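You operate a simulated robot arm through the tools that you are given. There is no shell and no other tool. Be economical: measure what you need, move in short steps, check, and stop when the job is done.

The job below is to be done with a simulated two-armed robot. You get a single attempt, and the scene is never put back.

TASK
Fetch the green cleaner bottle and stand it on the top shelf of the oak bookcase. Take the purple thumb nut on the bed top and put it away on the top of the long bench. Take the white camera labelled "C" from the bed top and leave it on the low shelf of the camera table. Pull the top left tape tab of the upper holder open. The order is free. Set down upright: green cleaner bottle. The top left tape tab of the upper holder goes clockwise seen from above.

The check looks at the end state, three seconds after you hand in, the way a careful person would. Anything else that was tipped, shoved, dropped, spilled or broken makes it a failure.

THE ROBOT
Two 7-joint arms with two-finger parallel grippers on one trunk, on a base that drives. Base frame: it is fixed to the floor where the robot stands at the start and does not move with it; the origin is under the middle of the robot, x ahead of it, y to its left, z up; the surface under the hand at the start is at about z = 0.8. Lengths are in m, angles in degrees, forces in N, time in s.
The left shoulder is at the start at [0.03, 0.119, 0.935], the right one opposite. With the tool pointing down near the work surface each hand reaches from about 0.28 to 0.68 m from the robot's upright axis, wherever it stands, measured 20 degrees to its own side. Places, roughly: green cleaner bottle [0.75, 0.25, 0.75]; low shelf of the camera table [-1.8, -1.3, 0.3]; purple thumb nut (3x3x3 cm) [-5.7, 0.3, 0.5]; top left tape tab of the upper holder [-6.3, -2.3, 1.7]; top of the long bench [0.7, -1, 0.8]; top shelf of the oak bookcase [0.9, 0.5, 1.6]; white camera [-6, 0.25, 0.5]. Payload 3.43 kg a hand.
The TCP of each hand is the grasp point between the finger pads, 0.03 m short of the fingertips. In the tool frame z runs along the fingers and y along their closing line. The gripper opens to 0.094 m. The fingers are 0.028 m wide and 0.01 m thick; the gripper's body (0.05 by 0.096 m) begins 0.055 m behind the TCP.
Orientation is that of the tool frame in the base frame, as a unit quaternion [w, x, y, z]. With the fingers straight down and closing along the base's y, the tool's x points along the base's -x, its y along +y and its z along -z.

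THE INTERFACE
- The arms move only by the tool arm_command. It takes "left_increments", "right_increments" or both (then of equal length, played together; a hand with none holds still); each is a list of rows, each a list of 6 numbers: the shift along the base's x, y, z in units of 150 mm (1.0 is 150 mm), then the turn, a rotation vector about the base's x, y, z in units of 60 degrees (1.0 is 60 degrees). In form: [[x, y, z, rx, ry, rz], ...]. A call has 1 to 20 rows; each row is the pose to reach, as a shift and turn from the pose commanded when the call began. "left_grip" and "right_grip" are, for a hand that has rows, the finger opening in m, from 0 to 0.094, set as the call begins (left out, the last holds). A call with a number of a shift or a turn outside -1 to 1 is refused whole. A row lasts 0.2 s, in which the tool goes at most 0.05 m and 8.6 degrees; a call with a longer step from one row to the next is refused whole, and so is a gripper value outside its range. Where a pose cannot be reached the arm comes as near as it can. A force on the tool above 40 N (or 10 N above the force at the start of the call, whichever is more), or a blocked arm, ends the call early, and 0.2 s more pass. The fingers move at their own pace (about 0.072 m/s each) and stop on an object; they squeeze with about 24 N. The grip force told is the motor's: it shows also when the fingers shut on nothing. Time passes only in rows, and 0.2 s behind the last, so rows that repeat a pose let the fingers close. It gives the time, the measured TCP pose, the force on the tool (base axes), the opening and the grip force at its end, in the units of the frame above (readings bear some noise), with the torque about the TCP (base axes, N m) and any sound that the robot's microphone picked up.
- Cameras (640 x 400 px; columns grow to the right, rows downward): "scene" is now at [0.0645, -0.0169, 1.6686]; the picture's right is [-0.10, -0.99, 0.00], its down [-0.55, 0.06, -0.83] and it looks along [0.83, -0.09, -0.56] (base axes); focal length 227 px, centre (320, 200). "left" rides on the left gripper at [0.076, -0.014, -0.103] in its tool frame; the picture's right is [0.18, 0.98, 0.00], its down [-0.75, 0.14, -0.64] and it looks along [-0.63, 0.12, 0.77] (tool axes); focal length 243 px, centre (320, 200). "right" rides on the right gripper at [0.076, 0.014, -0.103] in its tool frame; the picture's right is [-0.18, 0.98, 0.00], its down [-0.75, -0.14, -0.64] and it looks along [-0.63, -0.12, 0.77] (tool axes); focal length 243 px, centre (320, 200). There is no depth. A picture from a camera that has moved, and an enlarged one, comes with that camera's place and axes in the base frame and with its lens. The place of the scene camera against the robot may be out by one fixed shift of up to 0.018 m in any direction.
- grab_frame(camera): a new picture of that camera. The clock stands still meanwhile.
- lift_body(by): slides the trunk up (or, below 0, down) by that many m; the arms and the scene camera ride with it, the base frame stays. It gives what a move gives, with no picture.
- drive_base(legs): drives the robot by 1 to 6 legs, each [ahead, turn to the left] in m and degrees, along the robot's own axes; the way and the turn of a leg run together, so that a leg with both is an arc; at most 1.5 m and 180 degrees a leg. The arms and the cameras ride along, it lands a little off, and it stops where it bumps. It gives what a move gives.
- head_to(pan, tilt): turns the head with the scene camera to pan (to the left, within 143 degrees either way) and tilt (down, from -29 to 69), counted from straight ahead of the robot. It gives what a move gives.
- inspect(camera, box): a new picture of the part [left, top, right, bottom] of that camera's present view, enlarged. The clock stands still meanwhile.
- sign_off(): hands the job in; it is judged then, once.

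Go step by step. Nothing tells you exact positions but the pictures and the camera data: compare them with the known pose of the tool, close in by small moves and look again before you grip or let go. The budget is 165 turns and 118 pictures, counting those below and the enlarged ones. Unless the task says otherwise, let go and move clear before handing in.

The tools are called after "Emit:" as a command line: name --argument value ..., lists and objects as JSON in quotes. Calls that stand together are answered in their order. arm_command: Moves the arms, as the interface text tells. Its arguments: {"type":"object","properties":{"left_increments":{"type":"array","items":{"type":"array","items":{"type":"number"}}},"left_grip":{"type":"number"},"right_increments":{"type":"array","items":{"type":"array","items":{"type":"number"}}},"right_grip":{"type":"number"}},"required":[]} The other tools are called the same way: lift_body (by) slides the trunk up or down; drive_base (legs) drives the base; head_to (pan, tilt) turns the head that bears the scene camera; grab_frame (camera) takes a picture; inspect (camera, box) takes an enlarged picture of a part of a camera's view; sign_off () hands the job in.

At the start:

```text
t: 0.0
left_tool_pos: [0.5372, 0.2066, 0.9996]
left_orientation: [-0.001, 0.0, 1.0, -0.001]
left_wrist_force: [0.0, -0.2, 0.3]
left_torque: [0.0, 0.01, -0.01]
left_grip_width: 0.094
left_grasp_force: 0.2
right_tool_pos: [0.3851, -0.1895, 1.0007]
right_orientation: [-0.001, 0.0, 1.0, 0.0]
right_wrist_force: [-0.2, 0.5, 0.1]
right_torque: [-0.03, 0.01, 0.01]
right_grip_width: 0.0942
right_grasp_force: 0.0
trunk travel left (down, up): [-0.2, 0.21]
robot x, y, heading: [-0.0, -0.0002, 0.0]
head pan, tilt: [-5.9, 33.9]
```

scene: 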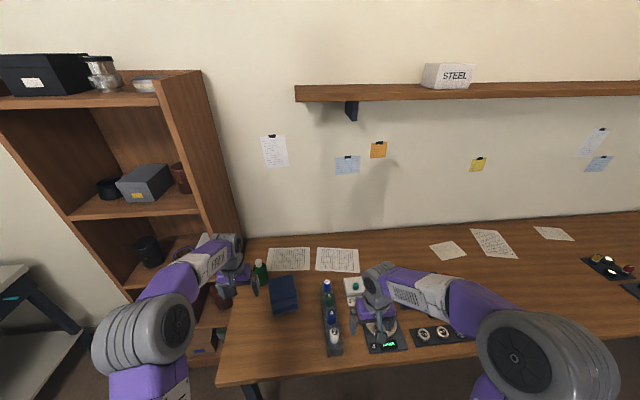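
right: 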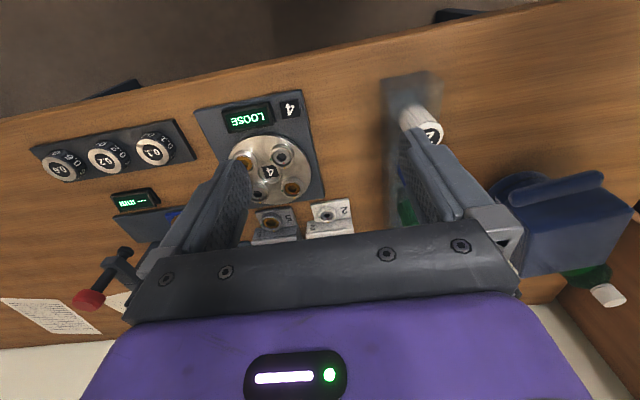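
left: 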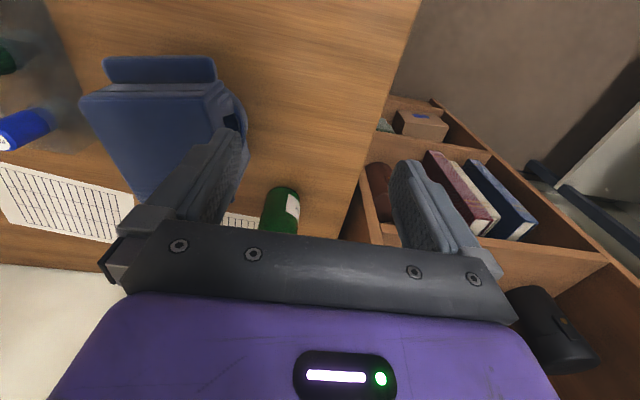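

I see the bench ahead with a green bottle beside the bookcase at the left end, and the oak bookcase ahead-left. I'll take closer looks first.

Emit:
inspect --camera "scene" --box '[200, 220, 380, 340]'

Emit:
inspect --camera "scene" --box '[0, 30, 260, 200]'

Emit:
inspect --camera "left" --box '[200, 100, 440, 260]'

```text
3.33 times, centred on (290, 280) of scene
camera zoom: at [0.0645, -0.0169, 1.6686], right [-0.1, -0.99, 0.0], down [-0.55, 0.06, -0.83], along [0.83, -0.09, -0.56], focal length 757 px, centre (420, -67)
```

zoom: 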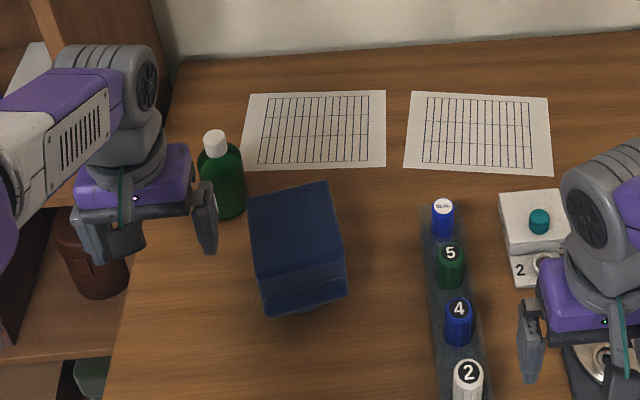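

```text
2.35 times, centred on (130, 115) of scene
camera zoom: at [0.0645, -0.0169, 1.6686], right [-0.1, -0.99, 0.0], down [-0.55, 0.06, -0.83], along [0.83, -0.09, -0.56], focal length 534 px, centre (767, 400)
```

zoom: 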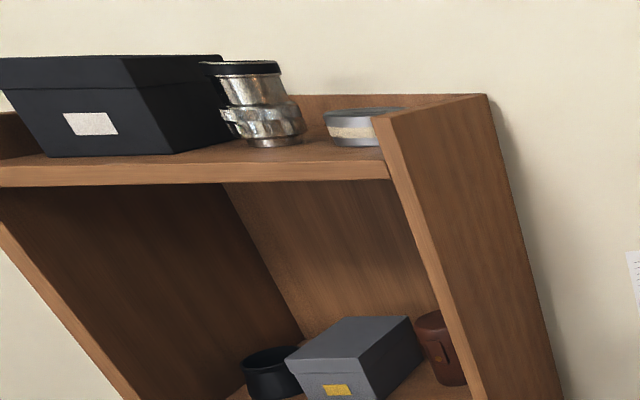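

```text
2.50 times, centred on (320, 180) of left
camera zoom: at [0.4618, 0.192, 1.1039], right [-0.18, 0.98, 0.0], down [0.75, 0.14, 0.64], along [0.63, 0.12, -0.77], focal length 606 px, centre (320, 250)
```

zoom: 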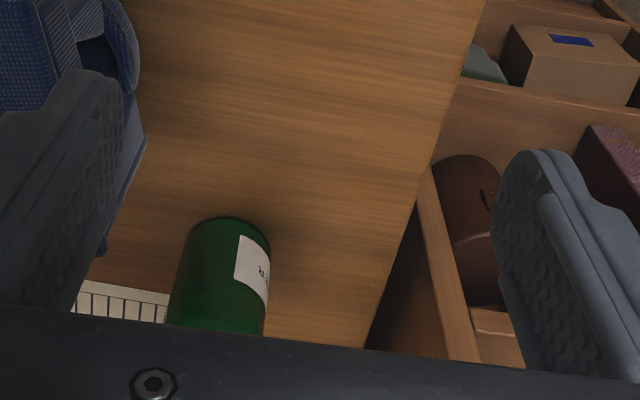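

The bottle stands at roughly (0.73, 0.175), base on z≈0.8, about 6 cm wide and 15 cm tall, with a blue object to its right. I'll pitch the left hand to 30° below horizontal, yawed a little to the right, and stop short of the bottle to look.

Emit:
arm_command --left_increments '[[0.07, 0.01, 0, -0.027, -0.123, -0.047], [0.15, 0.03, 0, -0.055, -0.246, -0.094], [0.22, 0.04, -0.05, -0.082, -0.369, -0.141], [0.3, 0.05, -0.1, -0.109, -0.492, -0.189], [0.37, 0.07, -0.15, -0.136, -0.614, -0.236], [0.45, 0.08, -0.2, -0.164, -0.737, -0.283], [0.52, 0.1, -0.22, -0.191, -0.86, -0.33], [0.593, 0.107, -0.25, -0.218, -0.983, -0.377], [0.593, 0.107, -0.25, -0.218, -0.983, -0.377]]' --left_grip 0.094

Emit:
grab_frame --camera "left"

Emit:
inspect --camera "scene" --box '[200, 220, 380, 340]'

```text
t: 2.0
left_tool_pos: [0.626, 0.2215, 0.9632]
left_orientation: [0.489, 0.188, 0.845, -0.108]
left_wrist_force: [0.0, 0.9, 0.8]
left_torque: [0.04, -0.02, 0.02]
left_grip_width: 0.0941
left_grasp_force: 0.0
right_tool_pos: [0.3853, -0.1901, 1.0001]
right_orientation: [0.0, 0.0, 1.0, 0.0]
right_wrist_force: [-0.5, 0.7, 0.7]
right_torque: [0.01, -0.02, 0.01]
right_grip_width: 0.0938
right_grasp_force: 0.0
trunk travel left (down, up): [-0.2, 0.21]
robot x, y, heading: [-0.0001, 0.0026, 0.0]
head pan, tilt: [-5.9, 33.9]
```

```text
111 pictures are left
camera left: at [0.5058, 0.2627, 0.9493], right [0.33, 0.93, -0.16], down [-0.1, 0.2, 0.97], along [0.94, -0.31, 0.17], focal length 243 px, centre (320, 200)
```

left: 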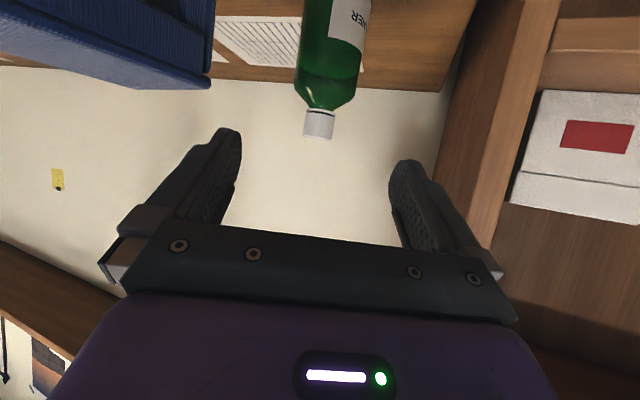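

```text
3.33 times, centred on (290, 280) of scene
camera zoom: at [0.0642, -0.0176, 1.6686], right [-0.1, -0.99, 0.0], down [-0.55, 0.06, -0.83], along [0.83, -0.08, -0.56], focal length 757 px, centre (420, -67)
```

zoom: 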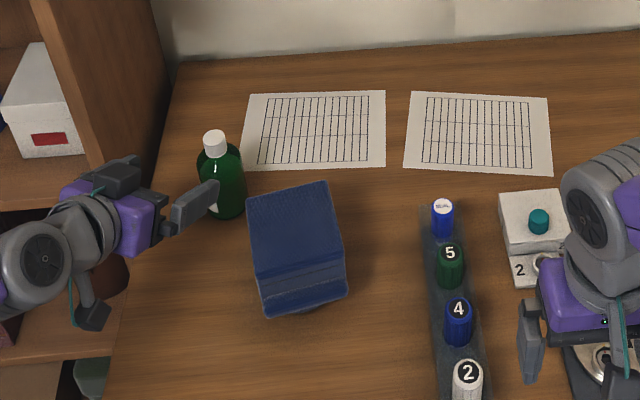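

The bottle sits where I estimated (bearing from the hand camera agrees), with its straight body up to about z 0.89. I'll slide in along the fingers without gripping and look.

Emit:
arm_command --left_increments '[[0.05, -0.017, -0.273, -0.0, 0, 0], [0.2, -0.09, -0.37, 0, 0, 0], [0.36, -0.16, -0.47, 0, 0, 0], [0.52, -0.235, -0.57, 0, 0, 0], [0.68, -0.31, -0.673, 0, 0, 0], [0.68, -0.31, -0.673, 0, 0, 0]]'

Emit:
grab_frame --camera "left"

Emit:
inspect --camera "scene" --box '[200, 220, 320, 300]'

```text
t: 3.4
left_tool_pos: [0.7284, 0.176, 0.8604]
left_orientation: [0.489, 0.188, 0.845, -0.109]
left_wrist_force: [0.5, -0.2, -0.5]
left_torque: [-0.04, 0.02, -0.03]
left_grip_width: 0.094
left_grasp_force: 0.1
right_tool_pos: [0.3847, -0.1885, 1.0013]
right_orientation: [0.0, 0.0, 1.0, 0.0]
right_wrist_force: [-0.5, 0.6, 0.1]
right_torque: [-0.04, 0.01, 0.01]
right_grip_width: 0.0942
right_grasp_force: 0.0
trunk travel left (down, up): [-0.2, 0.21]
robot x, y, heading: [-0.0008, 0.0003, -0.1]
head pan, tilt: [-5.9, 33.9]
```

```text
109 pictures are left
camera left: at [0.6081, 0.2161, 0.8474], right [0.33, 0.93, -0.16], down [-0.1, 0.2, 0.97], along [0.94, -0.31, 0.16], focal length 243 px, centre (320, 200)
```

left: 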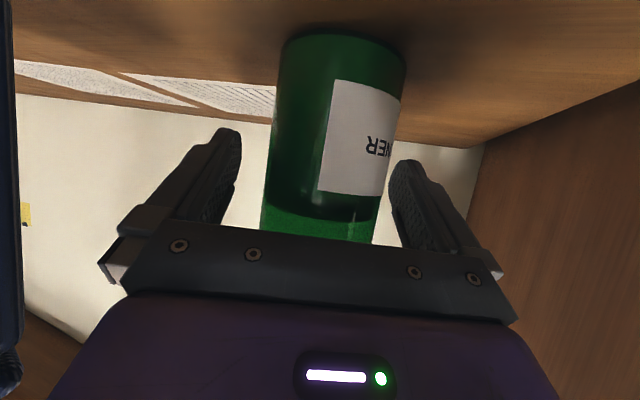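

```text
5.00 times, centred on (260, 260) of scene
camera zoom: at [0.064, -0.0168, 1.6687], right [-0.1, -0.99, 0.0], down [-0.55, 0.06, -0.83], along [0.83, -0.09, -0.56], focal length 1135 px, centre (620, -100)
```

zoom: 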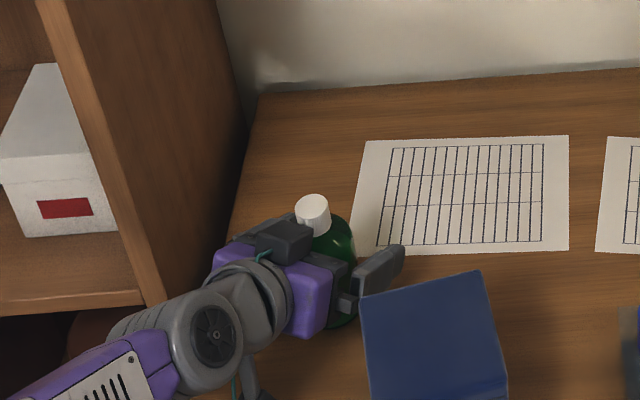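

The bottle is between the fingers, about 6 mm off centre. I'll nudge and close.

Emit:
arm_command --left_increments '[[0.013, 0.04, 0, 0, 0, 0], [0.013, 0.04, 0, 0, 0, 0]]' --left_grip 0.094

Emit:
arm_command --left_increments '[[0, 0, 0, 0, 0, 0], [0, 0, 0, 0, 0, 0], [0, 0, 0, 0, 0, 0], [0, 0, 0, 0, 0, 0]]' --left_grip 0.0

Emit:
arm_command --left_increments '[[0, 0, 0.1, 0, 0, 0], [0, 0, 0.3, 0, 0, 0], [-0.1, 0.0, 0.6, 0, 0, 0], [-0.2, 0, 0.9, 0, 0, 0], [-0.2, 0, 0.9, 0, 0, 0]]'

Emit:
lift_body --by 0.21

Emit:
head_to --pan 30 --tilt 25

Emit:
grab_frame --camera "scene"

Emit:
grab_frame --camera "left"

```text
t: 4.0
left_tool_pos: [0.7305, 0.1817, 0.8616]
left_orientation: [0.488, 0.188, 0.846, -0.109]
left_wrist_force: [0.0, -0.5, 0.3]
left_torque: [0.0, -0.02, 0.0]
left_grip_width: 0.0939
left_grasp_force: 0.1
right_tool_pos: [0.3856, -0.1903, 1.0003]
right_orientation: [0.001, 0.0, 1.0, 0.0]
right_wrist_force: [-0.5, 0.0, -0.1]
right_torque: [0.02, -0.02, -0.02]
right_grip_width: 0.0939
right_grasp_force: 0.1
trunk travel left (down, up): [-0.2, 0.21]
robot x, y, heading: [0.0017, -0.0008, -0.2]
head pan, tilt: [-5.9, 33.9]
```

```text
t: 5.0
left_tool_pos: [0.7301, 0.1811, 0.8621]
left_orientation: [0.488, 0.186, 0.846, -0.108]
left_wrist_force: [-0.5, -1.9, -0.4]
left_torque: [-0.04, 0.0, 0.01]
left_grip_width: 0.059
left_grasp_force: 23.9
right_tool_pos: [0.3847, -0.19, 0.9999]
right_orientation: [0.0, 0.0, 1.0, 0.001]
right_wrist_force: [0.2, -0.2, -0.4]
right_torque: [0.05, 0.0, -0.01]
right_grip_width: 0.0938
right_grasp_force: 0.1
trunk travel left (down, up): [-0.2, 0.21]
robot x, y, heading: [0.0005, -0.0018, 0.3]
head pan, tilt: [-5.9, 33.9]
```

```text
t: 6.2
left_tool_pos: [0.701, 0.1831, 0.9956]
left_orientation: [0.487, 0.187, 0.846, -0.109]
left_wrist_force: [0.9, 1.2, -2.2]
left_torque: [-0.04, 0.0, 0.04]
left_grip_width: 0.0594
left_grasp_force: 23.9
right_tool_pos: [0.3851, -0.1903, 0.999]
right_orientation: [0.0, 0.001, 1.0, -0.001]
right_wrist_force: [0.0, 0.2, 0.2]
right_torque: [-0.02, 0.02, -0.04]
right_grip_width: 0.0942
right_grasp_force: 0.0
trunk travel left (down, up): [-0.2, 0.21]
robot x, y, heading: [0.0007, 0.0006, -0.4]
head pan, tilt: [-5.9, 33.9]
```

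```text
t: 8.4
left_tool_pos: [0.7006, 0.1822, 1.2054]
left_orientation: [0.487, 0.188, 0.846, -0.109]
left_wrist_force: [-0.5, 0.2, -2.4]
left_torque: [0.01, -0.01, 0.0]
left_grip_width: 0.0592
left_grasp_force: 23.9
right_tool_pos: [0.3849, -0.1897, 1.2102]
right_orientation: [0.0, 0.0, 1.0, 0.0]
right_wrist_force: [0.4, -0.6, -0.2]
right_torque: [-0.02, 0.01, 0.0]
right_grip_width: 0.0942
right_grasp_force: 0.1
trunk travel left (down, up): [-0.41, 0.0]
robot x, y, heading: [-0.0002, 0.0027, 0.0]
head pan, tilt: [-5.9, 33.9]
```

```text
t: 9.5
left_tool_pos: [0.7016, 0.1823, 1.206]
left_orientation: [0.488, 0.188, 0.845, -0.109]
left_wrist_force: [-0.4, 1.1, -2.3]
left_torque: [-0.01, -0.04, 0.0]
left_grip_width: 0.0593
left_grasp_force: 24.6
right_tool_pos: [0.3853, -0.1898, 1.2099]
right_orientation: [0.0, 0.001, 1.0, -0.001]
right_wrist_force: [-0.5, 1.2, 0.2]
right_torque: [-0.01, 0.02, 0.0]
right_grip_width: 0.094
right_grasp_force: 0.1
trunk travel left (down, up): [-0.41, 0.0]
robot x, y, heading: [-0.0012, -0.0012, 0.2]
head pan, tilt: [30.0, 25.0]
```

```text
107 pictures are left
camera scene: at [0.0565, 0.0383, 1.8926], right [0.5, -0.87, 0.0], down [-0.37, -0.21, -0.91], along [0.79, 0.45, -0.42], focal length 227 px, centre (320, 200)
```

scene: 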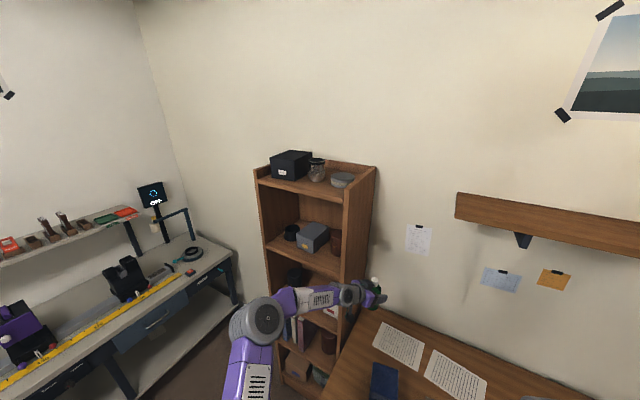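

```text
106 pictures are left
camera left: at [0.5806, 0.2225, 1.1925], right [0.33, 0.93, -0.16], down [-0.1, 0.2, 0.97], along [0.94, -0.31, 0.16], focal length 243 px, centre (320, 200)
```

left: 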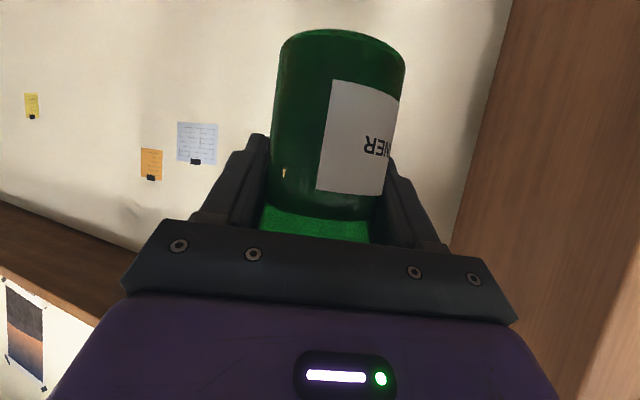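

Bottle held (about 0.24 kg) and still upright. Next I'll zoom on the top shelf to find a free spot and its height.

Emit:
inspect --camera "scene" --box '[230, 130, 410, 250]'

```text
3.33 times, centred on (320, 190) of scene
camera zoom: at [0.0565, 0.0383, 1.8926], right [0.5, -0.87, 0.0], down [-0.37, -0.21, -0.91], along [0.79, 0.45, -0.42], focal length 757 px, centre (320, 233)
```

zoom: 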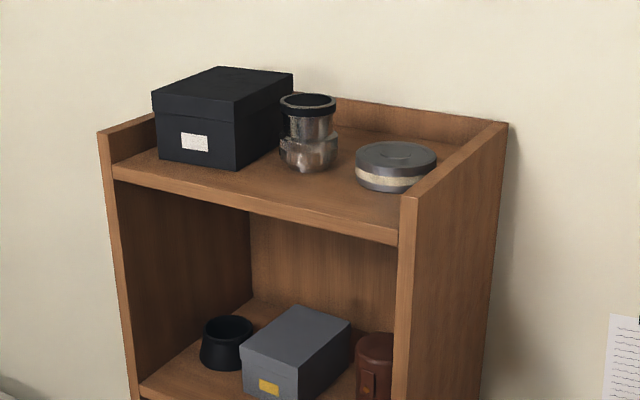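

The shelf surface is about z 1.53, front edge x≈0.78, free strip in front of the tin and jar around (0.835, 0.46). I'll pull the bottle in, then look left/behind before relocating in front of the bookcase.

Emit:
arm_command --left_increments '[[-0.2, 0, 0.2, 0, 0, 0], [-0.4, 0, 0.4, 0, 0, 0], [-0.6, 0, 0.6, 0, 0, 0], [-0.8, 0, 0.8, 0, 0, 0], [-1, 0, 1, 0, 0, 0], [-1, 0, 1, 0, 0, 0]]'

Emit:
head_to --pan 120 --tilt 35

Emit:
grab_frame --camera "scene"

Emit:
head_to --pan -130 --tilt 25

Emit:
grab_frame --camera "scene"

```text
t: 10.9
left_tool_pos: [0.5511, 0.181, 1.3565]
left_orientation: [0.487, 0.188, 0.846, -0.109]
left_wrist_force: [0.5, -0.5, -1.6]
left_torque: [0.0, -0.05, -0.04]
left_grip_width: 0.0594
left_grasp_force: 24.4
right_tool_pos: [0.3866, -0.1905, 1.2093]
right_orientation: [0.0, 0.0, 1.0, -0.001]
right_wrist_force: [-0.3, -0.2, 0.1]
right_torque: [0.02, 0.02, 0.0]
right_grip_width: 0.0939
right_grasp_force: 0.1
trunk travel left (down, up): [-0.41, 0.0]
robot x, y, heading: [-0.0018, 0.0003, -0.0]
head pan, tilt: [30.0, 25.0]
```

```text
t: 12.5
left_tool_pos: [0.5518, 0.1813, 1.3569]
left_orientation: [0.488, 0.187, 0.846, -0.109]
left_wrist_force: [0.2, 0.5, -1.9]
left_torque: [-0.01, -0.01, 0.01]
left_grip_width: 0.0593
left_grasp_force: 24.1
right_tool_pos: [0.3855, -0.1896, 1.2099]
right_orientation: [0.0, 0.0, 1.0, 0.0]
right_wrist_force: [-0.9, 1.0, -0.2]
right_torque: [0.01, 0.01, -0.04]
right_grip_width: 0.094
right_grasp_force: 0.2
trunk travel left (down, up): [-0.41, 0.0]
robot x, y, heading: [-0.0004, -0.0015, -0.0]
head pan, tilt: [120.0, 35.0]
```

```text
104 pictures are left
camera scene: at [-0.0674, 0.0686, 1.8769], right [0.87, 0.5, 0.0], down [0.29, -0.5, -0.82], along [-0.41, 0.71, -0.57], focal length 227 px, centre (320, 200)
```

scene: 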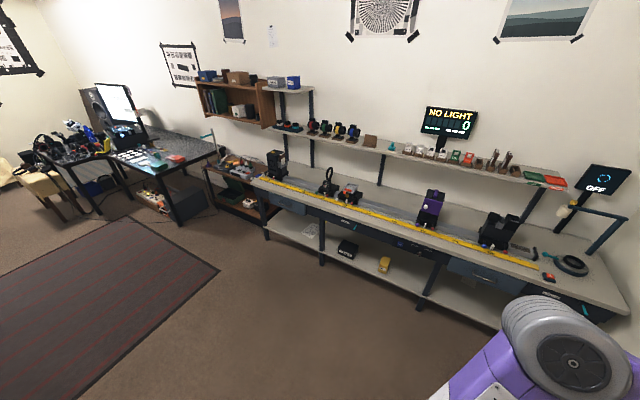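

```text
t: 16.0
left_tool_pos: [0.5515, 0.1822, 1.3558]
left_orientation: [0.488, 0.187, 0.846, -0.108]
left_wrist_force: [0.8, -0.3, -2.6]
left_torque: [-0.03, -0.04, -0.02]
left_grip_width: 0.0593
left_grasp_force: 23.9
right_tool_pos: [0.3859, -0.1904, 1.2099]
right_orientation: [0.0, 0.0, 1.0, 0.0]
right_wrist_force: [-0.4, -0.1, 0.4]
right_torque: [0.03, -0.01, 0.01]
right_grip_width: 0.0939
right_grasp_force: 0.1
trunk travel left (down, up): [-0.41, 0.0]
robot x, y, heading: [-0.002, -0.0016, 0.2]
head pan, tilt: [-130.0, 25.0]
```

```text
103 pictures are left
camera scene: at [-0.0826, -0.0783, 1.8926], right [-0.77, 0.64, 0.0], down [0.27, 0.32, -0.91], along [-0.58, -0.69, -0.42], focal length 227 px, centre (320, 200)
```

scene: 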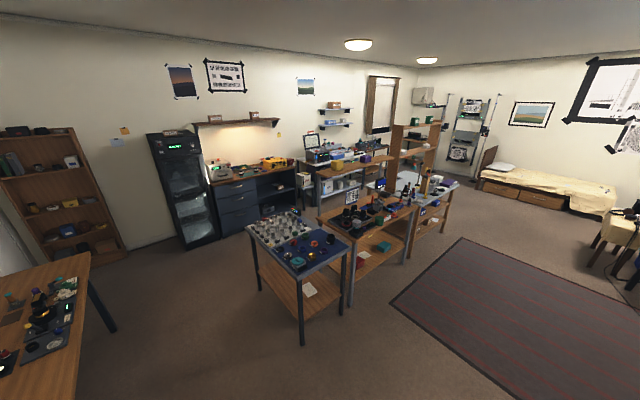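

The floor around is clear. I'll back out diagonally (turn right, reverse, turn back) to stand in front of the bookcase.

Emit:
drive_base --legs '[[0, -60], [-0.7, 0], [0, 60], [0.35, 0]]'

Emit:
arm_command --left_increments '[[0, 0, 0.3, 0, 0, 0], [0, 0, 0.6, 0, 0, 0], [-0.0, 0, 0.9, 0, 0, 0], [0, 0, 1, 0, 0, 0], [0, 0, 1, 0, 0, 0]]'

Emit:
arm_command --left_increments '[[0, 0, 0.3, 0, 0, 0], [0, 0, 0.6, 0, 0, 0], [0, 0, 0.9, 0, 0, 0], [0, 0, 0.9, 0, 0, 0]]'

Emit:
head_to --pan 0 --tilt 20

Emit:
grab_frame --camera "scene"

```text
t: 27.0
left_tool_pos: [0.5493, 0.7876, 1.357]
left_orientation: [0.489, 0.185, 0.846, -0.107]
left_wrist_force: [0.4, -0.2, -1.7]
left_torque: [-0.01, -0.07, 0.02]
left_grip_width: 0.0595
left_grasp_force: 23.8
right_tool_pos: [0.3842, 0.4146, 1.2101]
right_orientation: [0.0, -0.002, 1.0, -0.001]
right_wrist_force: [0.1, -0.2, 0.0]
right_torque: [0.01, -0.02, -0.01]
right_grip_width: 0.0939
right_grasp_force: 0.0
trunk travel left (down, up): [-0.41, 0.0]
robot x, y, heading: [-0.002, 0.5997, 0.3]
head pan, tilt: [-130.0, 25.0]
```

```text
t: 28.2
left_tool_pos: [0.5492, 0.7874, 1.5067]
left_orientation: [0.488, 0.185, 0.846, -0.107]
left_wrist_force: [0.1, -0.3, -2.5]
left_torque: [0.0, -0.02, 0.0]
left_grip_width: 0.059
left_grasp_force: 24.4
right_tool_pos: [0.385, 0.4138, 1.2095]
right_orientation: [0.0, -0.003, 1.0, 0.0]
right_wrist_force: [0.4, -0.5, -0.3]
right_torque: [0.01, 0.01, 0.0]
right_grip_width: 0.0942
right_grasp_force: 0.1
trunk travel left (down, up): [-0.41, 0.0]
robot x, y, heading: [0.0035, 0.6015, 0.5]
head pan, tilt: [-130.0, 25.0]
```

```text
t: 29.2
left_tool_pos: [0.55, 0.7859, 1.6399]
left_orientation: [0.488, 0.184, 0.847, -0.107]
left_wrist_force: [0.4, 0.2, -2.3]
left_torque: [-0.02, -0.01, -0.02]
left_grip_width: 0.0593
left_grasp_force: 24.1
right_tool_pos: [0.3858, 0.4146, 1.2102]
right_orientation: [-0.001, -0.004, 1.0, 0.0]
right_wrist_force: [-0.7, -0.2, -0.5]
right_torque: [0.01, 0.02, 0.01]
right_grip_width: 0.0941
right_grasp_force: 0.1
trunk travel left (down, up): [-0.41, 0.0]
robot x, y, heading: [-0.0002, 0.6048, 0.3]
head pan, tilt: [-130.0, 25.0]
```

```text
t: 31.3
left_tool_pos: [0.5493, 0.7863, 1.6421]
left_orientation: [0.489, 0.184, 0.846, -0.106]
left_wrist_force: [-0.5, 0.3, -2.5]
left_torque: [-0.02, 0.0, 0.01]
left_grip_width: 0.0595
left_grasp_force: 24.2
right_tool_pos: [0.3839, 0.4144, 1.2095]
right_orientation: [0.0, -0.003, 1.0, 0.001]
right_wrist_force: [-0.1, 0.1, 0.2]
right_torque: [-0.02, 0.02, 0.01]
right_grip_width: 0.0939
right_grasp_force: 0.1
trunk travel left (down, up): [-0.41, 0.0]
robot x, y, heading: [0.0002, 0.5988, 0.2]
head pan, tilt: [0.0, 20.0]
```

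```text
102 pictures are left
camera scene: at [0.068, 0.5949, 1.9007], right [0.01, -1.0, 0.0], down [-0.34, 0.0, -0.94], along [0.94, 0.0, -0.34], focal length 227 px, centre (320, 200)
```

scene: 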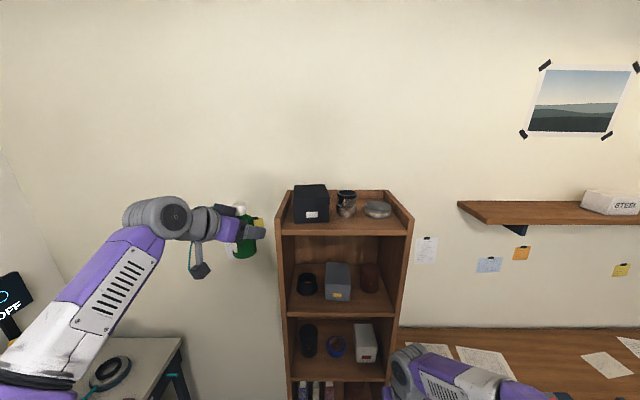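

The arm reaches shelf height well. I'll measure the shelf again from this straight-on view.

Emit:
inspect --camera "scene" --box '[265, 165, 430, 255]'

Emit:
arm_command --left_increments '[[0, -0.3, 0.2, 0, 0, 0], [0, -0.6, 0.4, 0, 0, 0], [0, -0.9, 0.4, 0, 0, 0], [0, -0.98, 0.4, 0, 0, 0], [0, -0.98, 0.4, 0, 0, 0]]'

Emit:
arm_command --left_increments '[[0, -0.3, 0, 0, 0, 0], [0, -0.6, 0, 0, 0, 0], [0, -0.9, 0, 0, 0, 0], [0, -1, 0, 0, 0, 0], [0, -1, 0, 0, 0, 0]]'

```text
3.88 times, centred on (348, 210) of scene
camera zoom: at [0.068, 0.5949, 1.9007], right [0.01, -1.0, 0.0], down [-0.34, 0.0, -0.94], along [0.94, 0.0, -0.34], focal length 881 px, centre (213, 161)
```

zoom: 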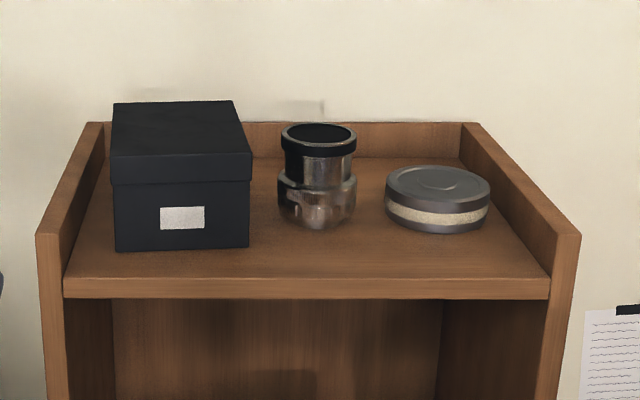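

```text
refused: row 1 steps farther than a row can; nothing moved
```

```text
t: 32.5
left_tool_pos: [0.5491, 0.6372, 1.6431]
left_orientation: [0.488, 0.185, 0.846, -0.107]
left_wrist_force: [0.4, 0.0, -1.8]
left_torque: [0.01, -0.01, 0.03]
left_grip_width: 0.0592
left_grasp_force: 23.8
right_tool_pos: [0.3849, 0.4151, 1.2098]
right_orientation: [0.0, -0.003, 1.0, -0.001]
right_wrist_force: [-0.1, -0.3, 0.2]
right_torque: [0.02, 0.04, 0.04]
right_grip_width: 0.0939
right_grasp_force: 0.0
trunk travel left (down, up): [-0.41, 0.0]
robot x, y, heading: [0.0001, 0.5986, 0.4]
head pan, tilt: [0.0, 20.0]
```

Triangulating all views puts the shelf front edge at x≈0.715, surface z≈1.56, jar at (0.86, 0.49), tin at (0.86, 0.385); the free spot is near (0.77, 0.44). I'll raise the hand, square its yaw and shift over.

Emit:
arm_command --left_increments '[[0, -0.2, 0.15, 0, 0, 0.1], [0, -0.45, 0.3, 0, 0, 0.2], [0, -0.7, 0.36, 0, 0, 0.3], [0, -0.98, 0.36, 0, 0, 0.417], [0, -0.98, 0.36, 0, 0, 0.417]]'

Emit:
arm_command --left_increments '[[0, -0.31, 0, 0, 0, 0], [0, -0.31, 0, 0, 0, 0]]'

Emit:
grab_frame --camera "scene"

Emit:
grab_frame --camera "left"

```text
t: 33.7
left_tool_pos: [0.5252, 0.5126, 1.655]
left_orientation: [0.5, -0.004, 0.866, 0.003]
left_wrist_force: [0.7, 0.6, -2.3]
left_torque: [-0.01, 0.0, 0.0]
left_grip_width: 0.0594
left_grasp_force: 23.9
left hand out of reach, approached as far as the arm can: row 2, 3, 4, 5
right_tool_pos: [0.3852, 0.414, 1.2082]
right_orientation: [0.0, -0.001, 1.0, 0.0]
right_wrist_force: [0.4, 0.8, 0.2]
right_torque: [-0.03, -0.01, -0.01]
right_grip_width: 0.094
right_grasp_force: 0.1
trunk travel left (down, up): [-0.41, 0.0]
robot x, y, heading: [0.0019, 0.6031, 0.3]
head pan, tilt: [0.0, 20.0]
```

```text
t: 34.3
left_tool_pos: [0.5143, 0.4764, 1.6388]
left_orientation: [0.5, -0.004, 0.866, 0.002]
left_wrist_force: [-0.1, -0.4, -2.1]
left_torque: [0.0, 0.03, -0.04]
left_grip_width: 0.0594
left_grasp_force: 24.0
left hand out of reach, approached as far as the arm can: row 1, 2
right_tool_pos: [0.3847, 0.4152, 1.2107]
right_orientation: [0.0, -0.003, 1.0, -0.001]
right_wrist_force: [-0.2, 0.9, -0.3]
right_torque: [0.0, 0.01, 0.0]
right_grip_width: 0.0939
right_grasp_force: 0.1
trunk travel left (down, up): [-0.41, 0.0]
robot x, y, heading: [-0.0036, 0.602, 0.4]
head pan, tilt: [0.0, 20.0]
```

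```text
100 pictures are left
camera scene: at [0.0683, 0.5969, 1.9007], right [0.01, -1.0, 0.0], down [-0.34, 0.0, -0.94], along [0.94, 0.01, -0.34], focal length 227 px, centre (320, 200)
```

scene: 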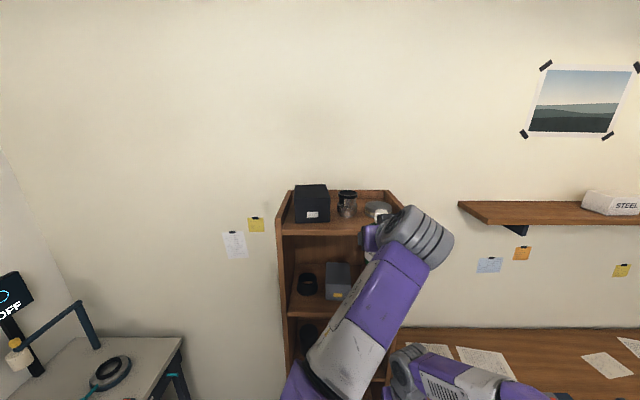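

```text
99 pictures are left
camera left: at [0.3879, 0.4613, 1.6252], right [-0.1, 0.98, -0.16], down [-0.18, 0.14, 0.97], along [0.98, 0.13, 0.16], focal length 243 px, centre (320, 200)
```

left: 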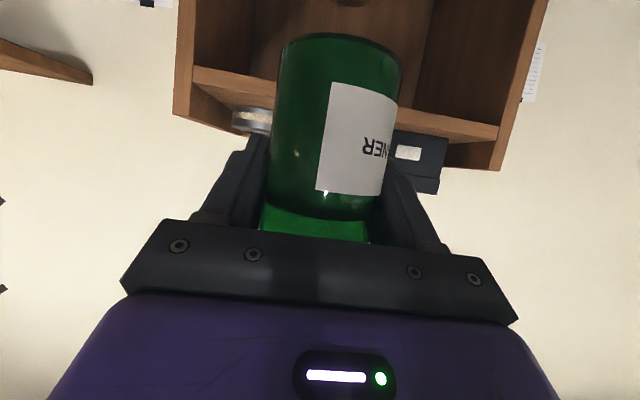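

Reaching across to the right is at the arm's limit, so I'll stand closer and turned right. First retract the bottle, then reposition.

Emit:
arm_command --left_increments '[[-0.2, 0.2, 0, 0, 0, 0], [-0.4, 0.4, 0, 0, 0, 0], [-0.6, 0.6, 0, 0, 0, 0], [-0.8, 0.8, 0, 0, 0, 0], [-1, 1, 0, 0, 0, 0], [-1, 1, 0, 0, 0, 0]]'

Emit:
arm_command --left_increments '[[0, 0.25, 0, 0, 0, 0], [0, 0.5, 0, 0, 0, 0], [0, 0.7, 0, 0, 0, 0], [0, 0.7, 0, 0, 0, 0]]'

```text
t: 35.7
left_tool_pos: [0.3643, 0.6228, 1.6378]
left_orientation: [0.5, -0.002, 0.866, 0.002]
left_wrist_force: [0.7, -1.1, -2.6]
left_torque: [0.0, 0.01, 0.06]
left_grip_width: 0.0595
left_grasp_force: 24.0
right_tool_pos: [0.3848, 0.4126, 1.2093]
right_orientation: [0.0, -0.002, 1.0, 0.001]
right_wrist_force: [0.5, 0.3, -1.0]
right_torque: [0.02, 0.02, 0.02]
right_grip_width: 0.0941
right_grasp_force: 0.0
trunk travel left (down, up): [-0.41, 0.0]
robot x, y, heading: [-0.002, 0.6023, 0.2]
head pan, tilt: [0.0, 20.0]
```

```text
t: 36.7
left_tool_pos: [0.3641, 0.7293, 1.6378]
left_orientation: [0.5, -0.002, 0.866, 0.001]
left_wrist_force: [-0.7, -1.0, -1.8]
left_torque: [0.02, -0.01, 0.0]
left_grip_width: 0.0595
left_grasp_force: 23.9
right_tool_pos: [0.3848, 0.4146, 1.2099]
right_orientation: [0.0, -0.003, 1.0, 0.0]
right_wrist_force: [-0.1, 0.0, 0.0]
right_torque: [0.04, 0.0, 0.03]
right_grip_width: 0.0938
right_grasp_force: 0.1
trunk travel left (down, up): [-0.41, 0.0]
robot x, y, heading: [-0.0003, 0.6012, 0.1]
head pan, tilt: [0.0, 20.0]
```

Now raise a little and drive.

Emit:
arm_command --left_increments '[[0, 0, 0.25, 0, 0, 0], [0, 0, 0.45, 0, 0, 0], [0, 0, 0.45, 0, 0, 0]]'

Emit:
drive_base --legs '[[0, 25], [0.25, 0], [0, -60], [0.12, 0]]'

Emit:
head_to --pan 25 --tilt 30

Emit:
grab_frame --camera "scene"

Emit:
grab_frame --camera "left"

```text
t: 37.5
left_tool_pos: [0.3635, 0.7297, 1.7066]
left_orientation: [0.5, -0.003, 0.866, 0.001]
left_wrist_force: [-0.3, -0.1, -2.9]
left_torque: [0.02, -0.03, -0.01]
left_grip_width: 0.0593
left_grasp_force: 23.8
right_tool_pos: [0.3842, 0.4157, 1.2097]
right_orientation: [0.0, -0.003, 1.0, 0.0]
right_wrist_force: [0.4, 0.7, -0.5]
right_torque: [0.03, 0.01, 0.01]
right_grip_width: 0.0939
right_grasp_force: 0.0
trunk travel left (down, up): [-0.41, 0.0]
robot x, y, heading: [-0.0045, 0.6054, 0.4]
head pan, tilt: [0.0, 20.0]
```

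```text
t: 44.1
left_tool_pos: [0.692, 0.5391, 1.7066]
left_orientation: [0.477, 0.258, 0.827, -0.15]
left_wrist_force: [-0.4, 0.8, -1.9]
left_torque: [-0.01, 0.0, -0.03]
left_grip_width: 0.0593
left_grasp_force: 23.6
right_tool_pos: [0.5289, 0.268, 1.211]
right_orientation: [0.001, 0.299, 0.954, -0.001]
right_wrist_force: [-0.3, 0.3, 0.1]
right_torque: [0.01, 0.0, 0.0]
right_grip_width: 0.0941
right_grasp_force: 0.1
trunk travel left (down, up): [-0.41, 0.0]
robot x, y, heading: [0.3225, 0.6444, -34.8]
head pan, tilt: [0.0, 20.0]
```

```text
t: 45.0
left_tool_pos: [0.6933, 0.5382, 1.7053]
left_orientation: [0.477, 0.257, 0.827, -0.149]
left_wrist_force: [0.3, -0.1, -1.9]
left_torque: [0.0, 0.02, 0.0]
left_grip_width: 0.0592
left_grasp_force: 23.8
right_tool_pos: [0.529, 0.2676, 1.2104]
right_orientation: [0.0, 0.298, 0.955, -0.001]
right_wrist_force: [-0.1, 0.1, 0.2]
right_torque: [-0.05, -0.01, -0.02]
right_grip_width: 0.0939
right_grasp_force: 0.1
trunk travel left (down, up): [-0.41, 0.0]
robot x, y, heading: [0.32, 0.6438, -34.5]
head pan, tilt: [25.0, 30.0]
```

```text
98 pictures are left
camera scene: at [0.3922, 0.6368, 1.8847], right [-0.17, -0.99, 0.0], down [-0.49, 0.08, -0.87], along [0.85, -0.15, -0.5], focal length 227 px, centre (320, 200)
```

scene: 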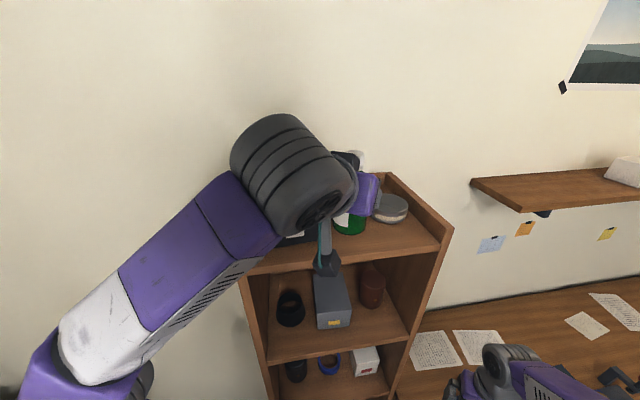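

```text
97 pictures are left
camera left: at [0.5813, 0.5988, 1.6925], right [0.48, 0.86, -0.16], down [-0.07, 0.22, 0.97], along [0.87, -0.46, 0.16], focal length 243 px, centre (320, 200)
```

left: 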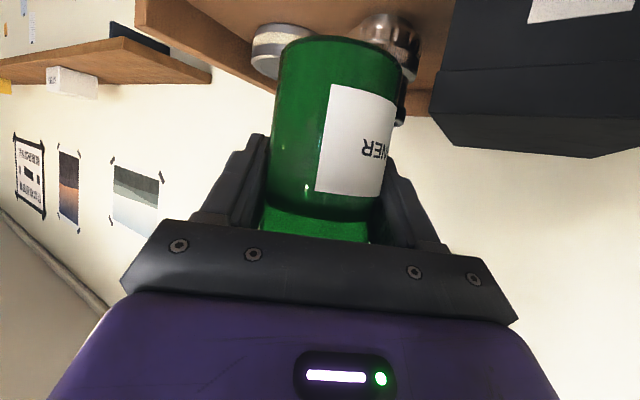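

I'll zoom in on the shelf items in the hand view to fix positions.

Emit:
inspect --camera "left" --box '[120, 0, 480, 160]'

Emit:
inspect --camera "scene" --box '[230, 140, 460, 280]'

```text
1.78 times, centred on (300, 80) of left
camera zoom: at [0.5813, 0.5988, 1.6925], right [0.48, 0.86, -0.16], down [-0.07, 0.22, 0.97], along [0.87, -0.46, 0.16], focal length 431 px, centre (356, 413)
```

zoom: 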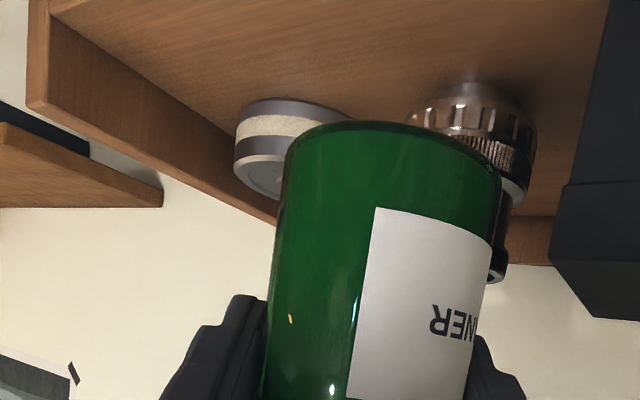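

```text
2.78 times, centred on (345, 210) of scene
camera zoom: at [0.3922, 0.6368, 1.8847], right [-0.17, -0.99, 0.0], down [-0.49, 0.08, -0.87], along [0.85, -0.15, -0.5], focal length 632 px, centre (250, 172)
```

zoom: 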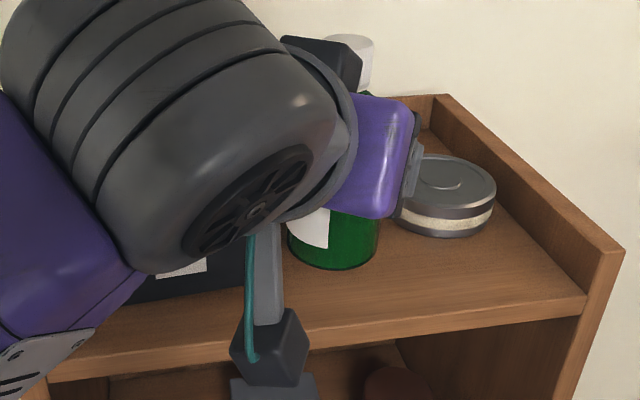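

The hand camera confirms jar ≈(0.84, 0.50) and tin ≈(0.84, 0.38); target bottle spot (0.758, 0.445). I'll move above it: y first, then x, squaring yaw.

Emit:
arm_command --left_increments '[[0, -0.2, 0, 0, 0, 0.1], [0, -0.4, 0, 0, 0, 0.22], [0, -0.62, 0, 0, 0, 0.34], [0.2, -0.62, -0.12, 0, 0, 0.417], [0.433, -0.62, -0.24, 0, 0, 0.417], [0.433, -0.62, -0.24, 0, 0, 0.417]]'

Emit:
inspect --camera "left" --box '[120, 0, 520, 200]'

Emit:
inspect --camera "scene" --box '[230, 140, 460, 280]'

```text
t: 46.4
left_tool_pos: [0.757, 0.4422, 1.6704]
left_orientation: [0.499, 0.072, 0.863, -0.042]
left_wrist_force: [-0.5, 0.0, -1.9]
left_torque: [0.02, 0.01, 0.06]
left_grip_width: 0.0593
left_grasp_force: 23.7
right_tool_pos: [0.5294, 0.2663, 1.2108]
right_orientation: [0.0, 0.299, 0.954, 0.0]
right_wrist_force: [-0.2, -0.6, -0.8]
right_torque: [0.04, -0.01, 0.04]
right_grip_width: 0.0939
right_grasp_force: 0.1
trunk travel left (down, up): [-0.41, 0.0]
robot x, y, heading: [0.3206, 0.6443, -34.6]
head pan, tilt: [25.0, 30.0]
```

```text
1.60 times, centred on (320, 100) of left
camera zoom: at [0.6302, 0.4497, 1.6563], right [0.07, 0.98, -0.16], down [-0.15, 0.17, 0.97], along [0.99, -0.05, 0.16], focal length 388 px, centre (320, 360)
```

zoom: 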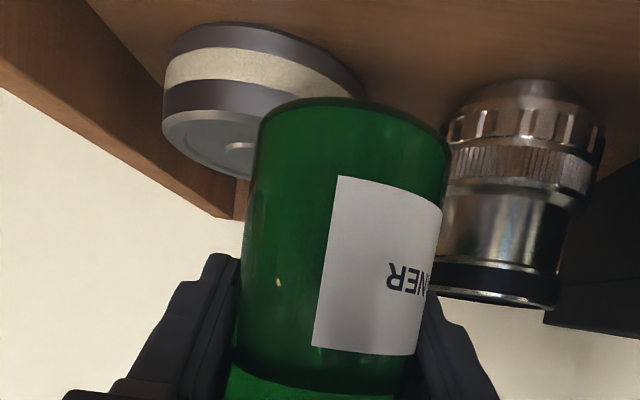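

```text
2.78 times, centred on (345, 210) of scene
camera zoom: at [0.3914, 0.6355, 1.8847], right [-0.17, -0.99, 0.0], down [-0.49, 0.08, -0.87], along [0.85, -0.15, -0.5], focal length 632 px, centre (250, 172)
```

zoom: 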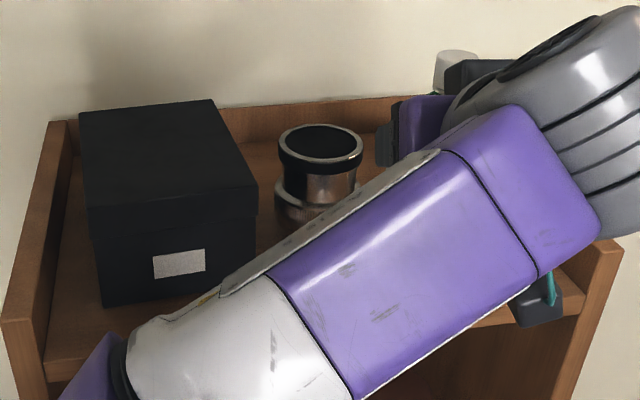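

Centred between tin and jar with clearance. Lowering gently.

Emit:
arm_command --left_increments '[[0, 0.01, -0.1, 0, 0, 0], [0, 0.02, -0.2, 0, 0, 0], [0, 0.02, -0.25, 0, 0, 0], [0, 0.02, -0.25, 0, 0, 0]]'

Emit:
inspect --camera "left" --box '[120, 0, 520, 200]'

```text
t: 47.4
left_tool_pos: [0.7586, 0.4476, 1.6323]
left_orientation: [0.498, 0.072, 0.863, -0.042]
left_wrist_force: [0.2, -0.1, -2.6]
left_torque: [0.0, -0.04, -0.04]
left_grip_width: 0.0593
left_grasp_force: 23.7
right_tool_pos: [0.5304, 0.267, 1.2098]
right_orientation: [0.0, 0.298, 0.955, -0.001]
right_wrist_force: [0.5, 0.4, 0.4]
right_torque: [0.05, 0.02, -0.01]
right_grip_width: 0.0939
right_grasp_force: 0.1
trunk travel left (down, up): [-0.41, 0.0]
robot x, y, heading: [0.3228, 0.6413, -34.9]
head pan, tilt: [25.0, 30.0]
```

```text
1.60 times, centred on (320, 100) of left
camera zoom: at [0.632, 0.4547, 1.6187], right [0.07, 0.98, -0.16], down [-0.15, 0.17, 0.97], along [0.99, -0.05, 0.16], focal length 388 px, centre (320, 360)
```

zoom: 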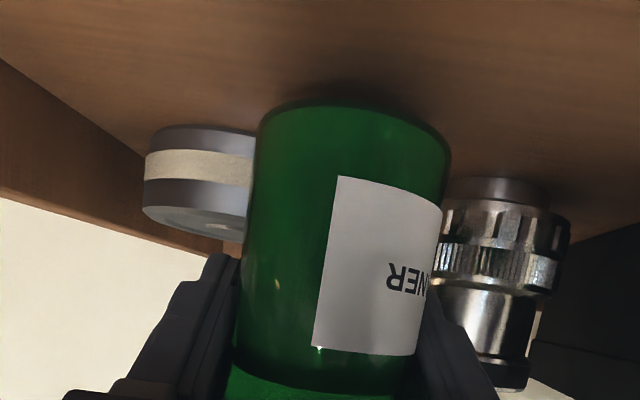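

Shelf confirmed at ≈1.562; contact should come near TCP z 1.624. Stepping down in small increments.

Emit:
arm_command --left_increments '[[0, 0, -0.03, 0, 0, 0], [0, 0, -0.03, 0, 0, 0]]'

Emit:
arm_command --left_increments '[[0, 0, -0.02, 0, 0, 0], [0, 0, -0.02, 0, 0, 0]]'

Emit:
arm_command --left_increments '[[0, 0, -0.02, 0, 0, 0], [0, 0, -0.02, 0, 0, 0]]'

```text
t: 48.0
left_tool_pos: [0.7581, 0.4479, 1.6282]
left_orientation: [0.498, 0.073, 0.863, -0.043]
left_wrist_force: [0.7, -0.2, -2.6]
left_torque: [0.03, -0.01, -0.02]
left_grip_width: 0.059
left_grasp_force: 24.3
right_tool_pos: [0.5303, 0.2676, 1.2099]
right_orientation: [0.0, 0.298, 0.955, 0.0]
right_wrist_force: [0.4, 0.7, -0.7]
right_torque: [0.0, -0.03, -0.02]
right_grip_width: 0.0941
right_grasp_force: 0.1
trunk travel left (down, up): [-0.41, 0.0]
robot x, y, heading: [0.3226, 0.6414, -34.8]
head pan, tilt: [25.0, 30.0]
```

```text
t: 48.6
left_tool_pos: [0.7597, 0.4473, 1.6246]
left_orientation: [0.498, 0.073, 0.863, -0.043]
left_wrist_force: [0.0, 0.3, -2.6]
left_torque: [0.05, -0.03, -0.04]
left_grip_width: 0.0594
left_grasp_force: 23.8
right_tool_pos: [0.5303, 0.2663, 1.2108]
right_orientation: [-0.001, 0.298, 0.955, 0.0]
right_wrist_force: [0.1, -0.6, 0.8]
right_torque: [0.02, 0.0, -0.02]
right_grip_width: 0.0941
right_grasp_force: 0.0
trunk travel left (down, up): [-0.41, 0.0]
robot x, y, heading: [0.323, 0.6427, -34.8]
head pan, tilt: [25.0, 30.0]
```

```text
t: 49.2
left_tool_pos: [0.7604, 0.4486, 1.6217]
left_orientation: [0.498, 0.073, 0.863, -0.042]
left_wrist_force: [1.9, -0.4, -1.2]
left_torque: [-0.01, -0.01, 0.02]
left_grip_width: 0.0593
left_grasp_force: 24.2
right_tool_pos: [0.5303, 0.2674, 1.2114]
right_orientation: [0.0, 0.299, 0.954, 0.0]
right_wrist_force: [-0.7, 0.2, 0.3]
right_torque: [0.0, 0.05, -0.01]
right_grip_width: 0.0942
right_grasp_force: 0.1
trunk travel left (down, up): [-0.41, 0.0]
robot x, y, heading: [0.3217, 0.6389, -34.6]
head pan, tilt: [25.0, 30.0]
```

Contact is starting; one more small step, then open a little.

Emit:
arm_command --left_increments '[[0, 0, -0.015, 0, 0, 0], [0, 0, -0.015, 0, 0, 0]]'

Emit:
inspect --camera "left" --box '[120, 0, 520, 200]'

```text
t: 49.8
left_tool_pos: [0.7604, 0.448, 1.6196]
left_orientation: [0.498, 0.073, 0.863, -0.043]
left_wrist_force: [-0.4, -0.1, -1.0]
left_torque: [0.0, -0.04, -0.01]
left_grip_width: 0.0594
left_grasp_force: 24.2
right_tool_pos: [0.5312, 0.2667, 1.2097]
right_orientation: [-0.001, 0.299, 0.954, 0.001]
right_wrist_force: [-0.3, -0.6, -0.7]
right_torque: [-0.01, -0.03, 0.0]
right_grip_width: 0.094
right_grasp_force: 0.0
trunk travel left (down, up): [-0.41, 0.0]
robot x, y, heading: [0.3199, 0.6412, -34.9]
head pan, tilt: [25.0, 30.0]
```

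```text
1.60 times, centred on (320, 100) of left
camera zoom: at [0.6319, 0.4555, 1.6064], right [0.07, 0.98, -0.16], down [-0.15, 0.17, 0.97], along [0.99, -0.05, 0.16], focal length 388 px, centre (320, 360)
```

zoom: 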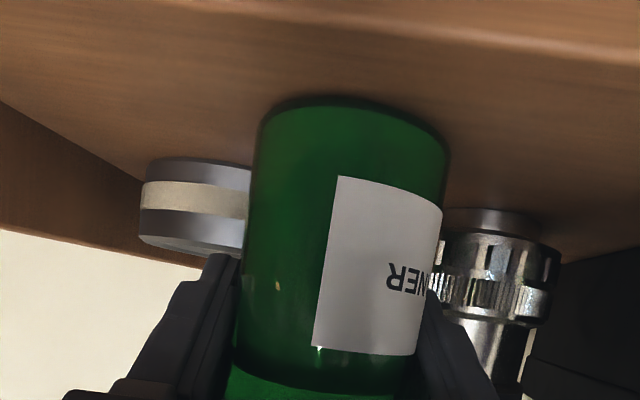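

Emit:
arm_command --left_increments '[[0, 0, -0.015, 0, 0, 0], [0, 0, -0.015, 0, 0, 0], [0, 0, -0.015, 0, 0, 0]]'

```text
t: 50.6
left_tool_pos: [0.7593, 0.4486, 1.6191]
left_orientation: [0.5, 0.073, 0.862, -0.045]
left_wrist_force: [5.3, -3.8, 22.0]
left_torque: [0.15, 0.19, 0.01]
left_grip_width: 0.0594
left_grasp_force: 23.9
right_tool_pos: [0.5293, 0.2669, 1.2112]
right_orientation: [0.0, 0.298, 0.955, 0.0]
right_wrist_force: [-0.2, -0.4, -0.1]
right_torque: [0.03, 0.02, -0.02]
right_grip_width: 0.0941
right_grasp_force: 0.2
trunk travel left (down, up): [-0.41, 0.0]
robot x, y, heading: [0.3212, 0.6451, -34.5]
head pan, tilt: [25.0, 30.0]
```

Firm contact. Back off 1.5 mm, open slightly, then retreat along the fingers.

Emit:
arm_command --left_increments '[[0, 0, 0.01, 0, 0, 0], [0, 0, 0.01, 0, 0, 0]]'

Emit:
arm_command --left_increments '[[0, 0, 0, 0, 0, 0], [0, 0, 0, 0, 0, 0], [0, 0, 0, 0, 0, 0]]' --left_grip 0.075

Emit:
inspect --camera "left" --box '[120, 0, 520, 250]'

```text
t: 51.2
left_tool_pos: [0.7577, 0.4478, 1.6193]
left_orientation: [0.497, 0.071, 0.864, -0.041]
left_wrist_force: [3.6, -1.6, 15.0]
left_torque: [-0.13, -0.32, 0.0]
left_grip_width: 0.0596
left_grasp_force: 23.6
right_tool_pos: [0.5297, 0.2678, 1.2097]
right_orientation: [0.0, 0.298, 0.954, 0.0]
right_wrist_force: [0.3, 0.1, 0.6]
right_torque: [-0.01, 0.02, -0.04]
right_grip_width: 0.0942
right_grasp_force: 0.1
trunk travel left (down, up): [-0.41, 0.0]
robot x, y, heading: [0.3204, 0.6442, -34.7]
head pan, tilt: [25.0, 30.0]
```

```text
t: 52.0
left_tool_pos: [0.7592, 0.4482, 1.6186]
left_orientation: [0.498, 0.073, 0.863, -0.043]
left_wrist_force: [-0.5, -0.4, -0.5]
left_torque: [-0.01, 0.0, -0.02]
left_grip_width: 0.0749
left_grasp_force: 0.0
right_tool_pos: [0.5307, 0.2674, 1.2097]
right_orientation: [0.0, 0.298, 0.955, 0.0]
right_wrist_force: [-0.7, 0.4, 0.0]
right_torque: [-0.05, 0.02, -0.03]
right_grip_width: 0.0938
right_grasp_force: 0.1
trunk travel left (down, up): [-0.41, 0.0]
robot x, y, heading: [0.3206, 0.6431, -34.7]
head pan, tilt: [25.0, 30.0]
```

```text
1.60 times, centred on (320, 125) of left
camera zoom: at [0.6318, 0.455, 1.6054], right [0.07, 0.98, -0.16], down [-0.15, 0.17, 0.97], along [0.99, -0.05, 0.16], focal length 388 px, centre (320, 320)
```

zoom: 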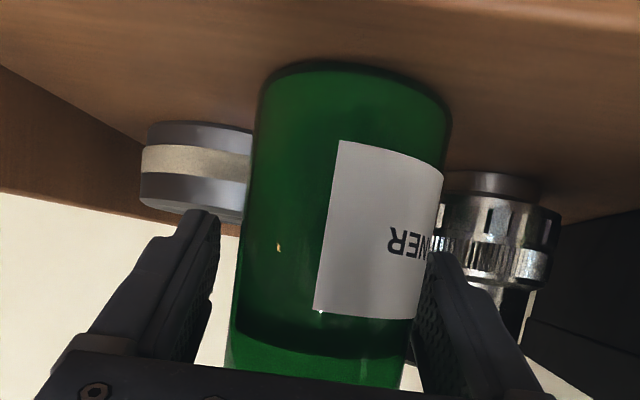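

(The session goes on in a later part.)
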